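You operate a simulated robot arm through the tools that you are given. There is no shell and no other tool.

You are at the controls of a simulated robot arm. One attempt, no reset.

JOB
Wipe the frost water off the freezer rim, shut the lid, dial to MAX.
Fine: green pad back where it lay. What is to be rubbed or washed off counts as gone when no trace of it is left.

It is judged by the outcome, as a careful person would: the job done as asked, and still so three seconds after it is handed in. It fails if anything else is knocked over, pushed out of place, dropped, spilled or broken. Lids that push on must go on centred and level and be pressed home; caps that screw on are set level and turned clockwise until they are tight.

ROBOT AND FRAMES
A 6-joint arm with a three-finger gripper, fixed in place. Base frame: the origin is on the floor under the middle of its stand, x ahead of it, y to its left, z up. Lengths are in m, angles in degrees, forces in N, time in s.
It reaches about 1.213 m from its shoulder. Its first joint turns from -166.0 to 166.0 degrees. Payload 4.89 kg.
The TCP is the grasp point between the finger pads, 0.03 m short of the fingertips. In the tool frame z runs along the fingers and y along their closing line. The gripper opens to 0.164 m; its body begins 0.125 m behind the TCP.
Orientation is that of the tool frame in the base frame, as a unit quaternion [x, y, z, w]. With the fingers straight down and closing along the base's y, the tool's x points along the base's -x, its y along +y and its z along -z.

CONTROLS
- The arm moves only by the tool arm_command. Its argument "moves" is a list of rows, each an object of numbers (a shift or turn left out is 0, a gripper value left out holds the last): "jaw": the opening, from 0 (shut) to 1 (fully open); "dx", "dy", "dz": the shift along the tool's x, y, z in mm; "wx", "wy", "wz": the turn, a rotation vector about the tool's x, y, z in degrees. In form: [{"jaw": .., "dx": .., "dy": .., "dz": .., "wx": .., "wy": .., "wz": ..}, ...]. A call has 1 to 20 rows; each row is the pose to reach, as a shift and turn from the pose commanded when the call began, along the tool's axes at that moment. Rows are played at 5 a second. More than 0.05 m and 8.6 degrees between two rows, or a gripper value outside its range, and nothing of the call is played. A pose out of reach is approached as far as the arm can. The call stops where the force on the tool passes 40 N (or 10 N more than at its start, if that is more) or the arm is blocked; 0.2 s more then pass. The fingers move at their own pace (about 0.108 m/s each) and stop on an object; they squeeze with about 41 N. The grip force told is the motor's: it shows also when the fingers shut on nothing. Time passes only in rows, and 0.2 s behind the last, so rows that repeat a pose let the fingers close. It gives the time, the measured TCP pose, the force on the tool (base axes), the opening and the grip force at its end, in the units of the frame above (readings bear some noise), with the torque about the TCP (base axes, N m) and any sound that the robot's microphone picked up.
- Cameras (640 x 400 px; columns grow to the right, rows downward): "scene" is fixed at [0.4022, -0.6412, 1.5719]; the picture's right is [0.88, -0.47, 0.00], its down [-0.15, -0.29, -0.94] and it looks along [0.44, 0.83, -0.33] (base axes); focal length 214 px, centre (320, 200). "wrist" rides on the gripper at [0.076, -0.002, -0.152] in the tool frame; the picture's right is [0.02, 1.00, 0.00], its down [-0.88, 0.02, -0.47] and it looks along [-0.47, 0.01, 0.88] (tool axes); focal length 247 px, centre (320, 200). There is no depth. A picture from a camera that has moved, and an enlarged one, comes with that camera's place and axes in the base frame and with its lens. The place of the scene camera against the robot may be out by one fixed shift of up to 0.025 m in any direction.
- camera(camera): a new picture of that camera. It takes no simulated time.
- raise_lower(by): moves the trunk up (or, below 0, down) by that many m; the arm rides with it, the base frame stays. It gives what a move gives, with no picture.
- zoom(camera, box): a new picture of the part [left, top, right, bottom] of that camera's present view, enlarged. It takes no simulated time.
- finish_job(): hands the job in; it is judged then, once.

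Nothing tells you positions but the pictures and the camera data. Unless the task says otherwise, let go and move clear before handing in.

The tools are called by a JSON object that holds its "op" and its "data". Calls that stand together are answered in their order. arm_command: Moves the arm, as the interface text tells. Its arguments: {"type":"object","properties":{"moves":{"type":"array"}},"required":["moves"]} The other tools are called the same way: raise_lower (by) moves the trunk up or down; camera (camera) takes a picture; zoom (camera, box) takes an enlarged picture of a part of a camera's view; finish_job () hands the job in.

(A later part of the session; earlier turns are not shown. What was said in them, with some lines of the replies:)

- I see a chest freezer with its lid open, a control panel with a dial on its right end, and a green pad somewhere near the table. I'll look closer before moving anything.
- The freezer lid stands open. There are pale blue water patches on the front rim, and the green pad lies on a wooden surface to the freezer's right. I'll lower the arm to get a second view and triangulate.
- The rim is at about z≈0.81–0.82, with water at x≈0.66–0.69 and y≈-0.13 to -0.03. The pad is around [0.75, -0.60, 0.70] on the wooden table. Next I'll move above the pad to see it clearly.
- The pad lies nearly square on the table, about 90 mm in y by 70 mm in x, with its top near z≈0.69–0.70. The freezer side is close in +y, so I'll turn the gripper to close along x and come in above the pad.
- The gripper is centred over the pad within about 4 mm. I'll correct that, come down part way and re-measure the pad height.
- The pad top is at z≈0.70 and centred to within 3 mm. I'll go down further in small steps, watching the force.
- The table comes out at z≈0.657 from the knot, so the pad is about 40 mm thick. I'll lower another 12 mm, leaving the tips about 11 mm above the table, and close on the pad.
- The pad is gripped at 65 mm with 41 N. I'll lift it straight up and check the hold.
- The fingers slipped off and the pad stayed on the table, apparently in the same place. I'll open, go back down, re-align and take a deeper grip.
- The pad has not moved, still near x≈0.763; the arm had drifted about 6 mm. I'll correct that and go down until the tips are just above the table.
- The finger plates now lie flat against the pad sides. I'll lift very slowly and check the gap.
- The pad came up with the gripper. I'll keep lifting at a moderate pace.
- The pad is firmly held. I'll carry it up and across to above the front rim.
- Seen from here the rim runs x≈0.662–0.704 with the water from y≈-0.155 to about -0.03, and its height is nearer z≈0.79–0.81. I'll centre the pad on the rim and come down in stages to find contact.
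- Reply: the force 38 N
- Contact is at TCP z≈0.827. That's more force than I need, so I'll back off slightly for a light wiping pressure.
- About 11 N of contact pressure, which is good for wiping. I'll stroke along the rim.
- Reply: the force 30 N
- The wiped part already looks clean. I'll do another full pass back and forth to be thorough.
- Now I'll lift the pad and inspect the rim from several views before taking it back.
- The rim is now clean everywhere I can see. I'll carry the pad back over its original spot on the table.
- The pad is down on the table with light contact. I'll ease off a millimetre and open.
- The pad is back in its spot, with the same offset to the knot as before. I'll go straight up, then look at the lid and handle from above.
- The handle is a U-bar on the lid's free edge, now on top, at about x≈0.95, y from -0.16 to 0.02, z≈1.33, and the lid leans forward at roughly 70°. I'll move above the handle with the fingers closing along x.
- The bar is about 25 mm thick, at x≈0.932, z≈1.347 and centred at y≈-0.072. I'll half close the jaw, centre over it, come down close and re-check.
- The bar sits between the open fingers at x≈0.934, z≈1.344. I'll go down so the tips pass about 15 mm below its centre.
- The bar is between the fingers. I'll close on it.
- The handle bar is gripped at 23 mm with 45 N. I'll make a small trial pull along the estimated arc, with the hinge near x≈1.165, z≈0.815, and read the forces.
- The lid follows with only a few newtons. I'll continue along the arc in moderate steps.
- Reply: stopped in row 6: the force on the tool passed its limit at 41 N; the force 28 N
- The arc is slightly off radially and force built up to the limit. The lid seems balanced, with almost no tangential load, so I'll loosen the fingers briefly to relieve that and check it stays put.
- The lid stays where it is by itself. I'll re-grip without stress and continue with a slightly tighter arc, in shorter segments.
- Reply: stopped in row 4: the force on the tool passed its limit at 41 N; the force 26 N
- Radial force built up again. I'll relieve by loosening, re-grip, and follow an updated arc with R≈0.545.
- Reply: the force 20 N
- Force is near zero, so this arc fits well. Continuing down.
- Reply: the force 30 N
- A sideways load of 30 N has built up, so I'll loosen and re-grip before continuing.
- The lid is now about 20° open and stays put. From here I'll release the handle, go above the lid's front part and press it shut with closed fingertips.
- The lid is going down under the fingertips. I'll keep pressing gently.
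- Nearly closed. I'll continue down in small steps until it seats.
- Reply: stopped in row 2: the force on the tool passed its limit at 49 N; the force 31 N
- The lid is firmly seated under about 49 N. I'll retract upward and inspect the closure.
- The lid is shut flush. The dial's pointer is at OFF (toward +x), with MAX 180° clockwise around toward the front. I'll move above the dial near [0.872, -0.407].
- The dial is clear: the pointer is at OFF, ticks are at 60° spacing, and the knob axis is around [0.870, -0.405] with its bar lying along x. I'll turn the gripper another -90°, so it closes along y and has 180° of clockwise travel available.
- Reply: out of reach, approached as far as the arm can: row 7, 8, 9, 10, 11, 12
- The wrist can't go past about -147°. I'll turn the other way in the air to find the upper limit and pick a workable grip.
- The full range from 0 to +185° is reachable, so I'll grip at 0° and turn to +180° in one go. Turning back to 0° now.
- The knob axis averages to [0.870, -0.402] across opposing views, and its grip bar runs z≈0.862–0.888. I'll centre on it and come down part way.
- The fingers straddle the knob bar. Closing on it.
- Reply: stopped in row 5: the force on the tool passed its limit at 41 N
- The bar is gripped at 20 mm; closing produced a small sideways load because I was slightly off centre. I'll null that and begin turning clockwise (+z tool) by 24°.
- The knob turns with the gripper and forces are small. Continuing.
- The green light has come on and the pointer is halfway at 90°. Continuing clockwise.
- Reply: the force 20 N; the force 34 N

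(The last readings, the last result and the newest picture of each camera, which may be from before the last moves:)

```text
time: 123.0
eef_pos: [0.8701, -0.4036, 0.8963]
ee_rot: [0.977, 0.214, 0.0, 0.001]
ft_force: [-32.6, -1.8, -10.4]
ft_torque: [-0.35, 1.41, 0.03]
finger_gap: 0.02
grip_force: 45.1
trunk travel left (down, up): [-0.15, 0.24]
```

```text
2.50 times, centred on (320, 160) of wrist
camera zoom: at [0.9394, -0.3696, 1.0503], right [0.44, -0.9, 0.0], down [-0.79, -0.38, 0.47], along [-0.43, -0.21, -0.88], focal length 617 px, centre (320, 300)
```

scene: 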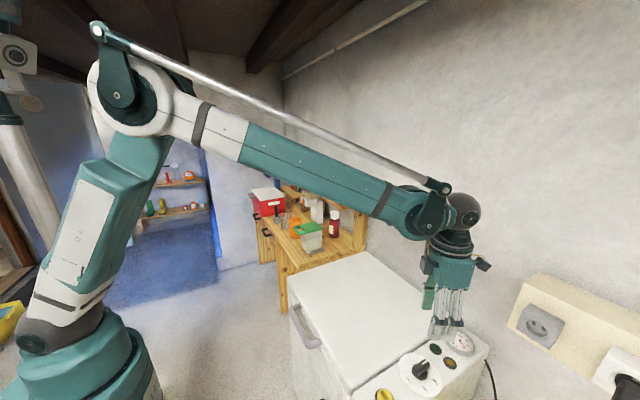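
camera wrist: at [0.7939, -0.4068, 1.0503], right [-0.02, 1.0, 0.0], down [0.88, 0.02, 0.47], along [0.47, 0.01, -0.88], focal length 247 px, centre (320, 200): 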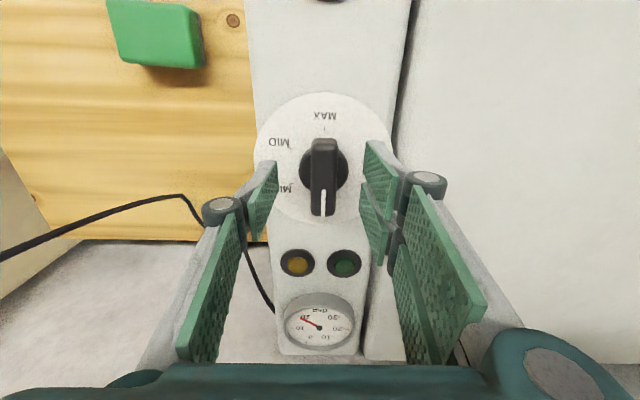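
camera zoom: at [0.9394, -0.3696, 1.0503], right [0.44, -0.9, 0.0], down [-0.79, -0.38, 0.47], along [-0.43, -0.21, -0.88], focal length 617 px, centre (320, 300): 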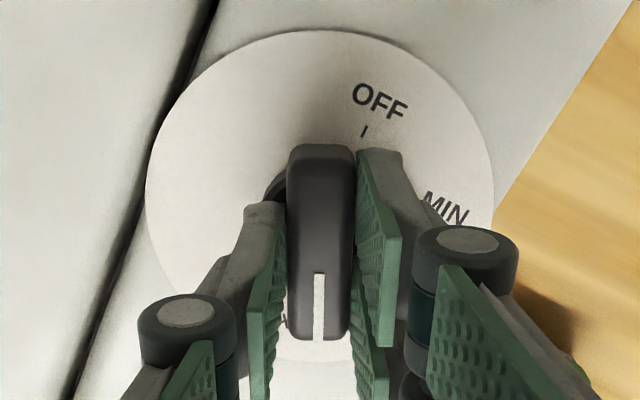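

Over-corrected a little sideways; I'll take that out and finish the last 25° to MAX.

{"op": "arm_command", "data": {"moves": [{"jaw": 0, "dx": -1.5, "dy": -0.6, "dz": 0.5}, {"jaw": 0, "dx": -2.5, "dy": -1.0, "dz": 0.7, "wz": 4}, {"jaw": 0, "dx": -2.5, "dy": -1.0, "dz": 0.7, "wz": 10}, {"jaw": 0, "dx": -2.5, "dy": -1.0, "dz": 0.7, "wz": 16}, {"jaw": 0, "dx": -2.5, "dy": -1.0, "dz": 0.7, "wz": 21}]}}

{"op": "zoom", "data": {"camera": "wrist", "box": [220, 80, 420, 240]}}

```text
time: 124.2
eef_pos: [0.8689, -0.4025, 0.8962]
ee_rot: [0.999, 0.033, 0.002, 0.001]
ft_force: [27.7, -19.5, 19.5]
ft_torque: [-0.48, -1.86, -0.05]
finger_gap: 0.0195
grip_force: 44.9
trunk travel left (down, up): [-0.15, 0.24]
```

```text
2.50 times, centred on (320, 160) of wrist
camera zoom: at [0.9462, -0.3962, 1.0506], right [0.09, -1.0, 0.0], down [-0.88, -0.08, 0.47], along [-0.47, -0.04, -0.88], focal length 617 px, centre (320, 300)
```

zoom: 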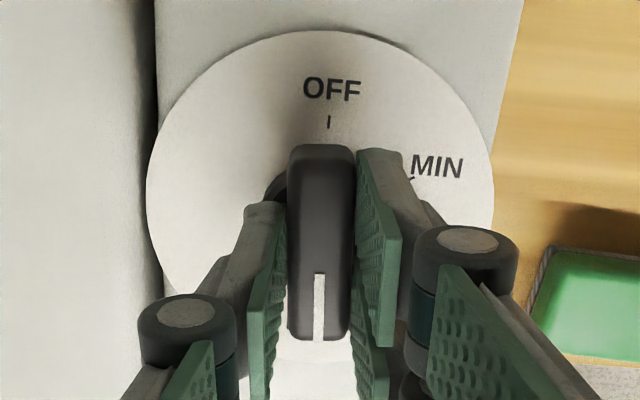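

{"op": "arm_command", "data": {"moves": [{"jaw": 0, "dx": 0.7, "dy": 0.6, "dz": -0.2}, {"jaw": 0, "dx": 1.2, "dy": 1.0, "dz": -0.4}, {"jaw": 0, "dx": 1.2, "dy": 1.0, "dz": -0.4, "wz": 2}, {"jaw": 0, "dx": 1.2, "dy": 1.0, "dz": -0.4, "wz": 4}, {"jaw": 0, "dx": 1.2, "dy": 1.0, "dz": -0.4, "wz": 4}]}}

{"op": "zoom", "data": {"camera": "wrist", "box": [220, 80, 420, 240]}}

```text
time: 125.3
eef_pos: [0.8701, -0.4021, 0.8965]
ee_rot: [1.0, -0.002, 0.0, 0.001]
ft_force: [9.0, -16.1, 2.4]
ft_torque: [-0.43, -0.71, 0.13]
finger_gap: 0.0199
grip_force: 45.1
trunk travel left (down, up): [-0.15, 0.24]
```

```text
2.50 times, centred on (320, 160) of wrist
camera zoom: at [0.9469, -0.4017, 1.0503], right [0.02, -1.0, 0.0], down [-0.88, -0.02, 0.47], along [-0.47, -0.01, -0.88], focal length 617 px, centre (320, 300)
```

zoom: 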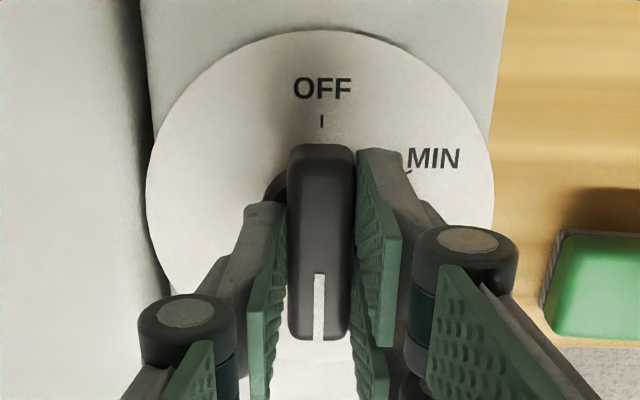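

The pointer is now exactly opposite the OFF tick, on MAX. I'll relieve the small side load, open and lift clear.

{"op": "arm_command", "data": {"moves": [{"jaw": 0, "dx": 0.3, "dy": 0.6}, {"jaw": 0.15, "dx": 0.3, "dy": 0.6}, {"jaw": 0.3, "dx": 0.3, "dy": 0.6}, {"jaw": 0.4, "dx": 0.3, "dy": 0.6}, {"jaw": 0.4, "dx": 0.3, "dy": 0.6}, {"jaw": 0.4, "dx": 0.3, "dy": 0.6, "dz": -15}, {"jaw": 0.4, "dx": 0.3, "dy": 0.6, "dz": -45}, {"jaw": 0.4, "dx": 0.3, "dy": 0.6, "dz": -85}, {"jaw": 0.4, "dx": 0.3, "dy": 0.6, "dz": -125}, {"jaw": 0.4, "dx": 0.3, "dy": 0.6, "dz": -165}]}}

{"op": "camera", "data": {"camera": "wrist"}}

{"op": "zoom", "data": {"camera": "wrist", "box": [270, 80, 370, 180]}}

{"op": "zoom", "data": {"camera": "scene", "box": [380, 300, 500, 400]}}

```text
time: 127.5
eef_pos: [0.8706, -0.4008, 1.064]
ee_rot: [1.0, -0.001, 0.0, 0.002]
ft_force: [0.7, -0.7, -0.8]
ft_torque: [0.1, 0.1, -0.01]
finger_gap: 0.0656
grip_force: 0.1
trunk travel left (down, up): [-0.15, 0.24]
```

```text
taken
camera wrist: at [0.9471, -0.4004, 1.2181], right [0.02, -1.0, 0.0], down [-0.88, -0.02, 0.47], along [-0.47, -0.01, -0.88], focal length 247 px, centre (320, 200)
```

wrist: 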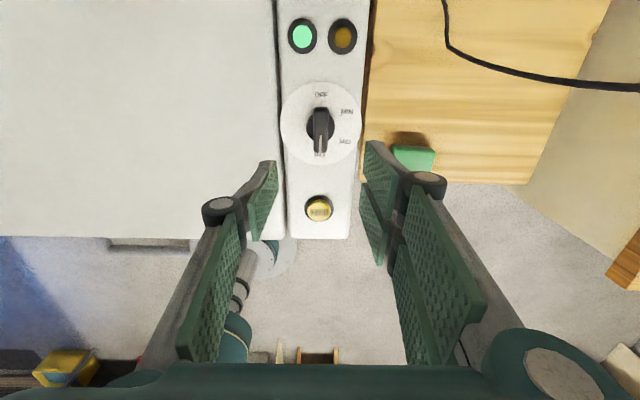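

```text
4.00 times, centred on (320, 130) of wrist
camera zoom: at [0.9471, -0.4004, 1.2181], right [0.02, -1.0, 0.0], down [-0.88, -0.02, 0.47], along [-0.47, -0.01, -0.88], focal length 988 px, centre (320, 480)
```

zoom: 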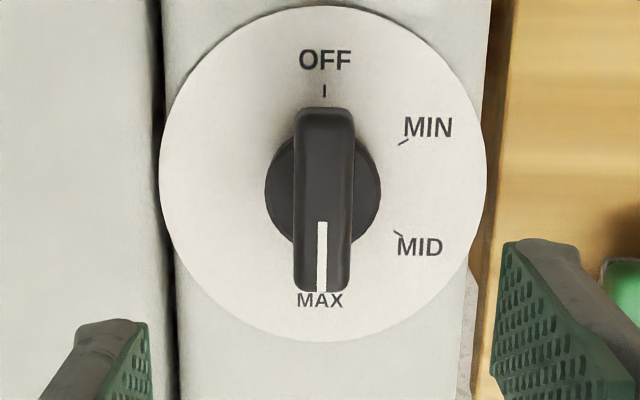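

```text
4.00 times, centred on (440, 350) of scene
camera zoom: at [0.4022, -0.6412, 1.5719], right [0.88, -0.47, 0.0], down [-0.15, -0.29, -0.94], along [0.44, 0.83, -0.33], focal length 858 px, centre (-160, -400)
```

zoom: 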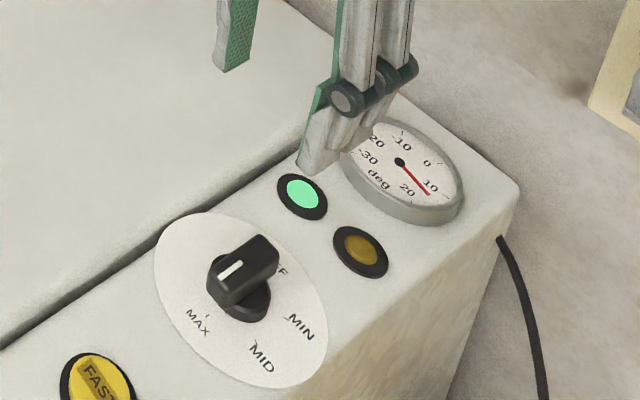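

The dial reads MAX and the green lamp is lit. I'll raise the arm clear and do a final check of lid, pad and surroundings.

{"op": "arm_command", "data": {"moves": [{"jaw": 0.5, "dz": -40}, {"jaw": 0.5, "dz": -80}, {"jaw": 0.5, "dz": -120}, {"jaw": 0.5, "dz": -160}, {"jaw": 0.5, "dz": -200}, {"jaw": 0.5, "dz": -240, "dx": -40}, {"jaw": 0.5, "dz": -270, "dx": -80}, {"jaw": 0.5, "dz": -300, "dx": -120}, {"jaw": 0.5, "dz": -300, "dx": -160}, {"jaw": 0.5, "dz": -300, "dx": -200}, {"jaw": 0.5, "dz": -300, "dx": -240}]}}

{"op": "camera", "data": {"camera": "wrist"}}

{"op": "camera", "data": {"camera": "scene"}}

```text
refused: row 6 steps farther than a row can; nothing moved
```

```text
taken
camera wrist: at [0.9471, -0.4004, 1.2181], right [0.02, -1.0, 0.0], down [-0.88, -0.02, 0.47], along [-0.47, -0.01, -0.88], focal length 247 px, centre (320, 200)
```

wrist: 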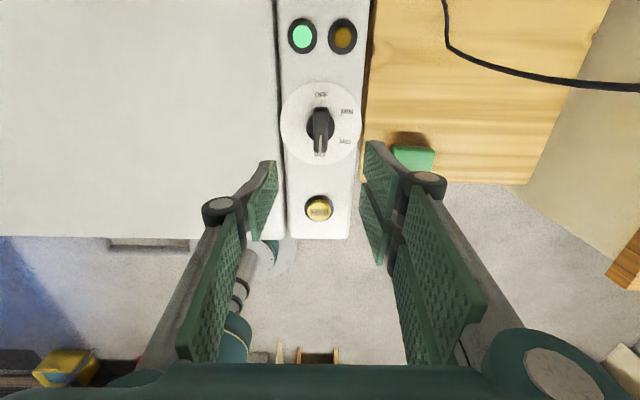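

```text
taken
```

scene: 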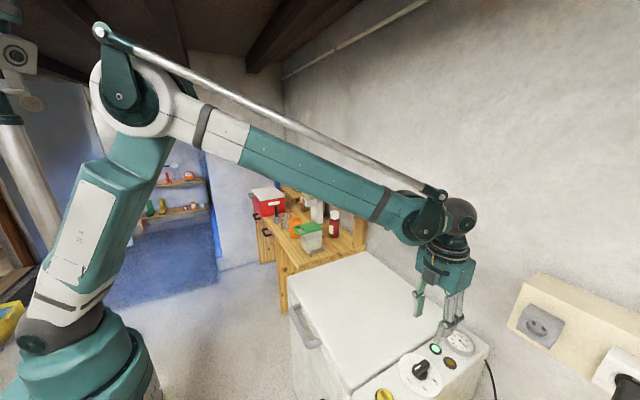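

{"op": "arm_command", "data": {"moves": [{"jaw": 0.5, "dz": -40}, {"jaw": 0.5, "dz": -80}, {"jaw": 0.5, "dz": -120}, {"jaw": 0.5, "dz": -160}, {"jaw": 0.5, "dz": -200}, {"jaw": 0.5, "dz": -225, "dx": -25}, {"jaw": 0.5, "dz": -250, "dx": -50}, {"jaw": 0.5, "dz": -275, "dx": -75, "wz": -8}, {"jaw": 0.5, "dz": -300, "dx": -100, "wz": -16}, {"jaw": 0.5, "dz": -300, "dx": -130, "wz": -24}, {"jaw": 0.5, "dz": -300, "dx": -160, "wz": -32}, {"jaw": 0.5, "dz": -300, "dx": -190, "wz": -40}, {"jaw": 0.5, "dz": -300, "dx": -220, "wz": -48}, {"jaw": 0.5, "dz": -300, "dx": -240, "wz": -56}, {"jaw": 0.5, "dz": -300, "dx": -250, "wz": -64}, {"jaw": 0.5, "dz": -300, "dx": -250, "wz": -72}, {"jaw": 0.5, "dz": -300, "dx": -250, "wz": -80}, {"jaw": 0.5, "dz": -300, "dx": -250, "wz": -88}]}}

{"op": "camera", "data": {"camera": "scene"}}

{"op": "arm_command", "data": {"moves": [{"jaw": 0.5, "wz": -8.3}, {"jaw": 0.5, "wz": -16.6}, {"jaw": 0.5, "wz": -25}, {"jaw": 0.5, "wz": -33.3}, {"jaw": 0.5, "wz": -41.6}, {"jaw": 0.5, "wz": -50}, {"jaw": 0.5, "wz": -58.3}, {"jaw": 0.5, "wz": -66.6}, {"jaw": 0.5, "wz": -75}, {"jaw": 0.5, "wz": -83.3}, {"jaw": 0.5, "wz": -91.8}]}}

{"op": "camera", "data": {"camera": "wrist"}}

{"op": "camera", "data": {"camera": "scene"}}

```text
time: 131.3
eef_pos: [0.6185, -0.402, 1.3622]
ee_rot: [0.72, 0.694, 0.0, 0.001]
ft_force: [0.8, -0.2, 0.4]
ft_torque: [-0.01, 0.02, -0.03]
finger_gap: 0.0821
grip_force: 0.0
trunk travel left (down, up): [-0.15, 0.24]
```

```text
taken
```

scene: 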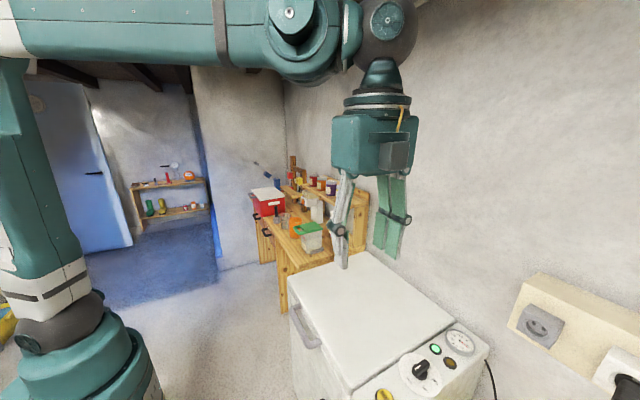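

```text
time: 133.8
eef_pos: [0.6186, -0.4026, 1.3614]
ee_rot: [0.001, 1.0, -0.001, 0.001]
ft_force: [-0.3, -0.2, 0.2]
ft_torque: [0.01, -0.01, 0.01]
finger_gap: 0.0822
grip_force: 0.1
trunk travel left (down, up): [-0.15, 0.24]
```

```text
taken
camera wrist: at [0.5434, -0.4046, 1.5154], right [-0.02, 1.0, 0.0], down [0.88, 0.02, 0.47], along [0.47, 0.01, -0.88], focal length 247 px, centre (320, 200)
```

wrist: 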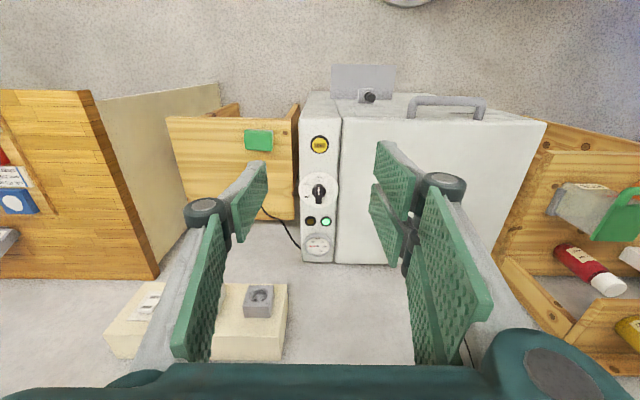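

```text
taken
```

scene: 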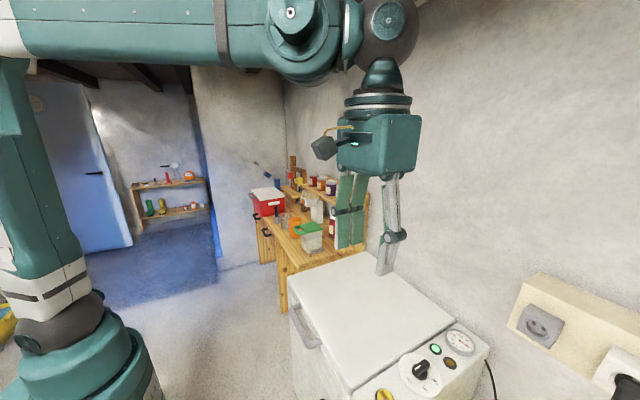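

{"op": "zoom", "data": {"camera": "wrist", "box": [220, 100, 350, 190]}}

{"op": "zoom", "data": {"camera": "wrist", "box": [320, 50, 560, 200]}}

{"op": "zoom", "data": {"camera": "scene", "box": [280, 250, 500, 400]}}

{"op": "zoom", "data": {"camera": "scene", "box": [240, 160, 380, 270]}}

```text
4.44 times, centred on (285, 145) of wrist
camera zoom: at [0.5434, -0.4046, 1.5154], right [-0.02, 1.0, 0.0], down [0.88, 0.02, 0.47], along [0.47, 0.01, -0.88], focal length 1098 px, centre (476, 444)
```

zoom: 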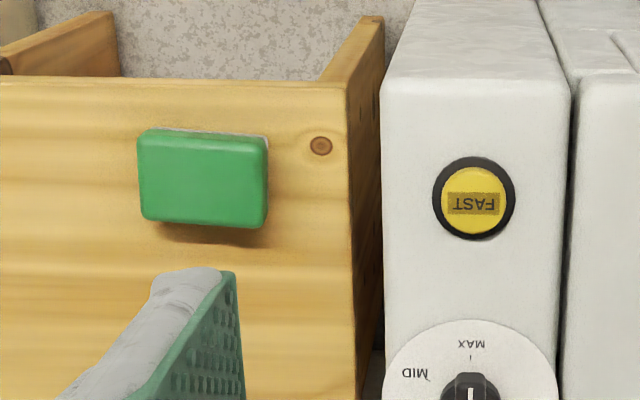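

```text
2.67 times, centred on (440, 125) of wrist
camera zoom: at [0.5434, -0.4046, 1.5154], right [-0.02, 1.0, 0.0], down [0.88, 0.02, 0.47], along [0.47, 0.01, -0.88], focal length 659 px, centre (0, 400)
```

zoom: 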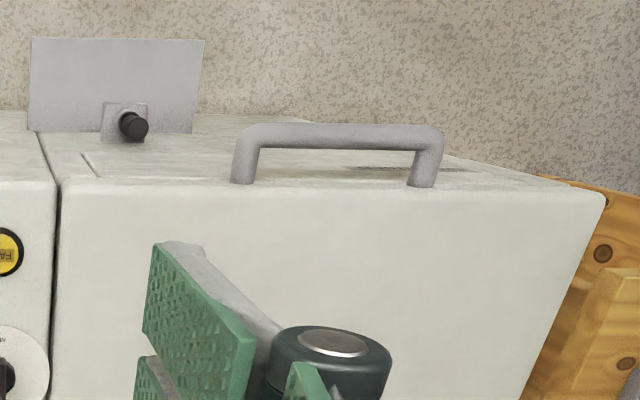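

```text
2.67 times, centred on (390, 325) of scene
camera zoom: at [0.4022, -0.6412, 1.5719], right [0.88, -0.47, 0.0], down [-0.15, -0.29, -0.94], along [0.44, 0.83, -0.33], focal length 572 px, centre (133, -133)
```

zoom: 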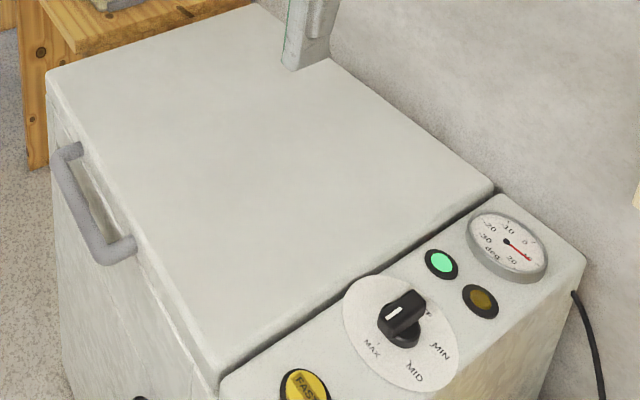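

```text
3.64 times, centred on (310, 215) of scene
camera zoom: at [0.4022, -0.6412, 1.5719], right [0.88, -0.47, 0.0], down [-0.15, -0.29, -0.94], along [0.44, 0.83, -0.33], focal length 780 px, centre (356, 146)
```

zoom: 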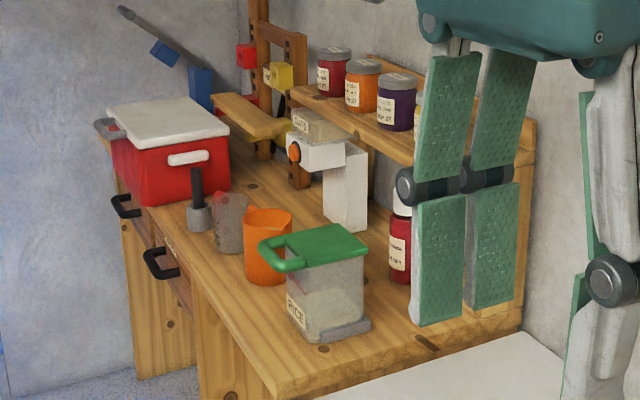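

{"op": "zoom", "data": {"camera": "scene", "box": [285, 270, 345, 330]}}

{"op": "zoom", "data": {"camera": "scene", "box": [310, 340, 390, 400]}}

```text
6.67 times, centred on (315, 300) of scene
camera zoom: at [0.4022, -0.6412, 1.5719], right [0.88, -0.47, 0.0], down [-0.15, -0.29, -0.94], along [0.44, 0.83, -0.33], focal length 1430 px, centre (353, -467)
```

zoom: 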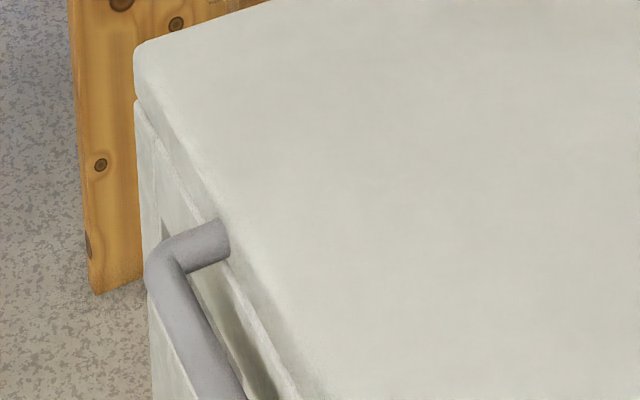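

```text
6.67 times, centred on (350, 370) of scene
camera zoom: at [0.4022, -0.6412, 1.5719], right [0.88, -0.47, 0.0], down [-0.15, -0.29, -0.94], along [0.44, 0.83, -0.33], focal length 1430 px, centre (120, -933)
```

zoom: 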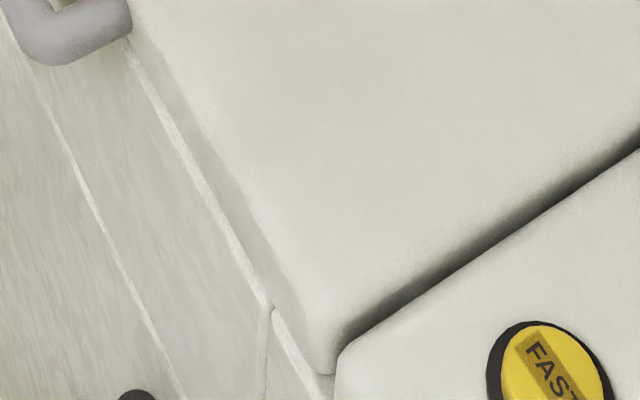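

The rim has been wiped clean and the lid is down on it with no gap showing. The dial points to MAX with its lamp lit, and the green pad is back in its place within a few millimetres. The arm is clear, so I'm handing in the job.

{"op": "finish_job", "data": {}}

```text
The job is handed in.
```

The job is done and handed in: the rim is wiped, the lid is shut and the dial is on MAX. The handover didn't return a verdict, so this is what I saw in the last pictures.

- **Rim:** I wiped the frost water off the front rim with the green pad. Close-up views showed no trace left there, and I saw none on the rest of the rim.
- **Lid:** I pulled it down by the handle, then pressed it home from above with about 49 N. No gap shows at the front edge.
- **Dial:** I turned it clockwise from OFF to MAX, and the green lamp came on.
- **Green pad:** It is back on the table, within about 4 mm of where it lay. On my first try the fingers slipped off it, but it stayed in place on the table and did not fall.

I saw nothing else moved or knocked over. The arm has let go and is parked above the freezer.
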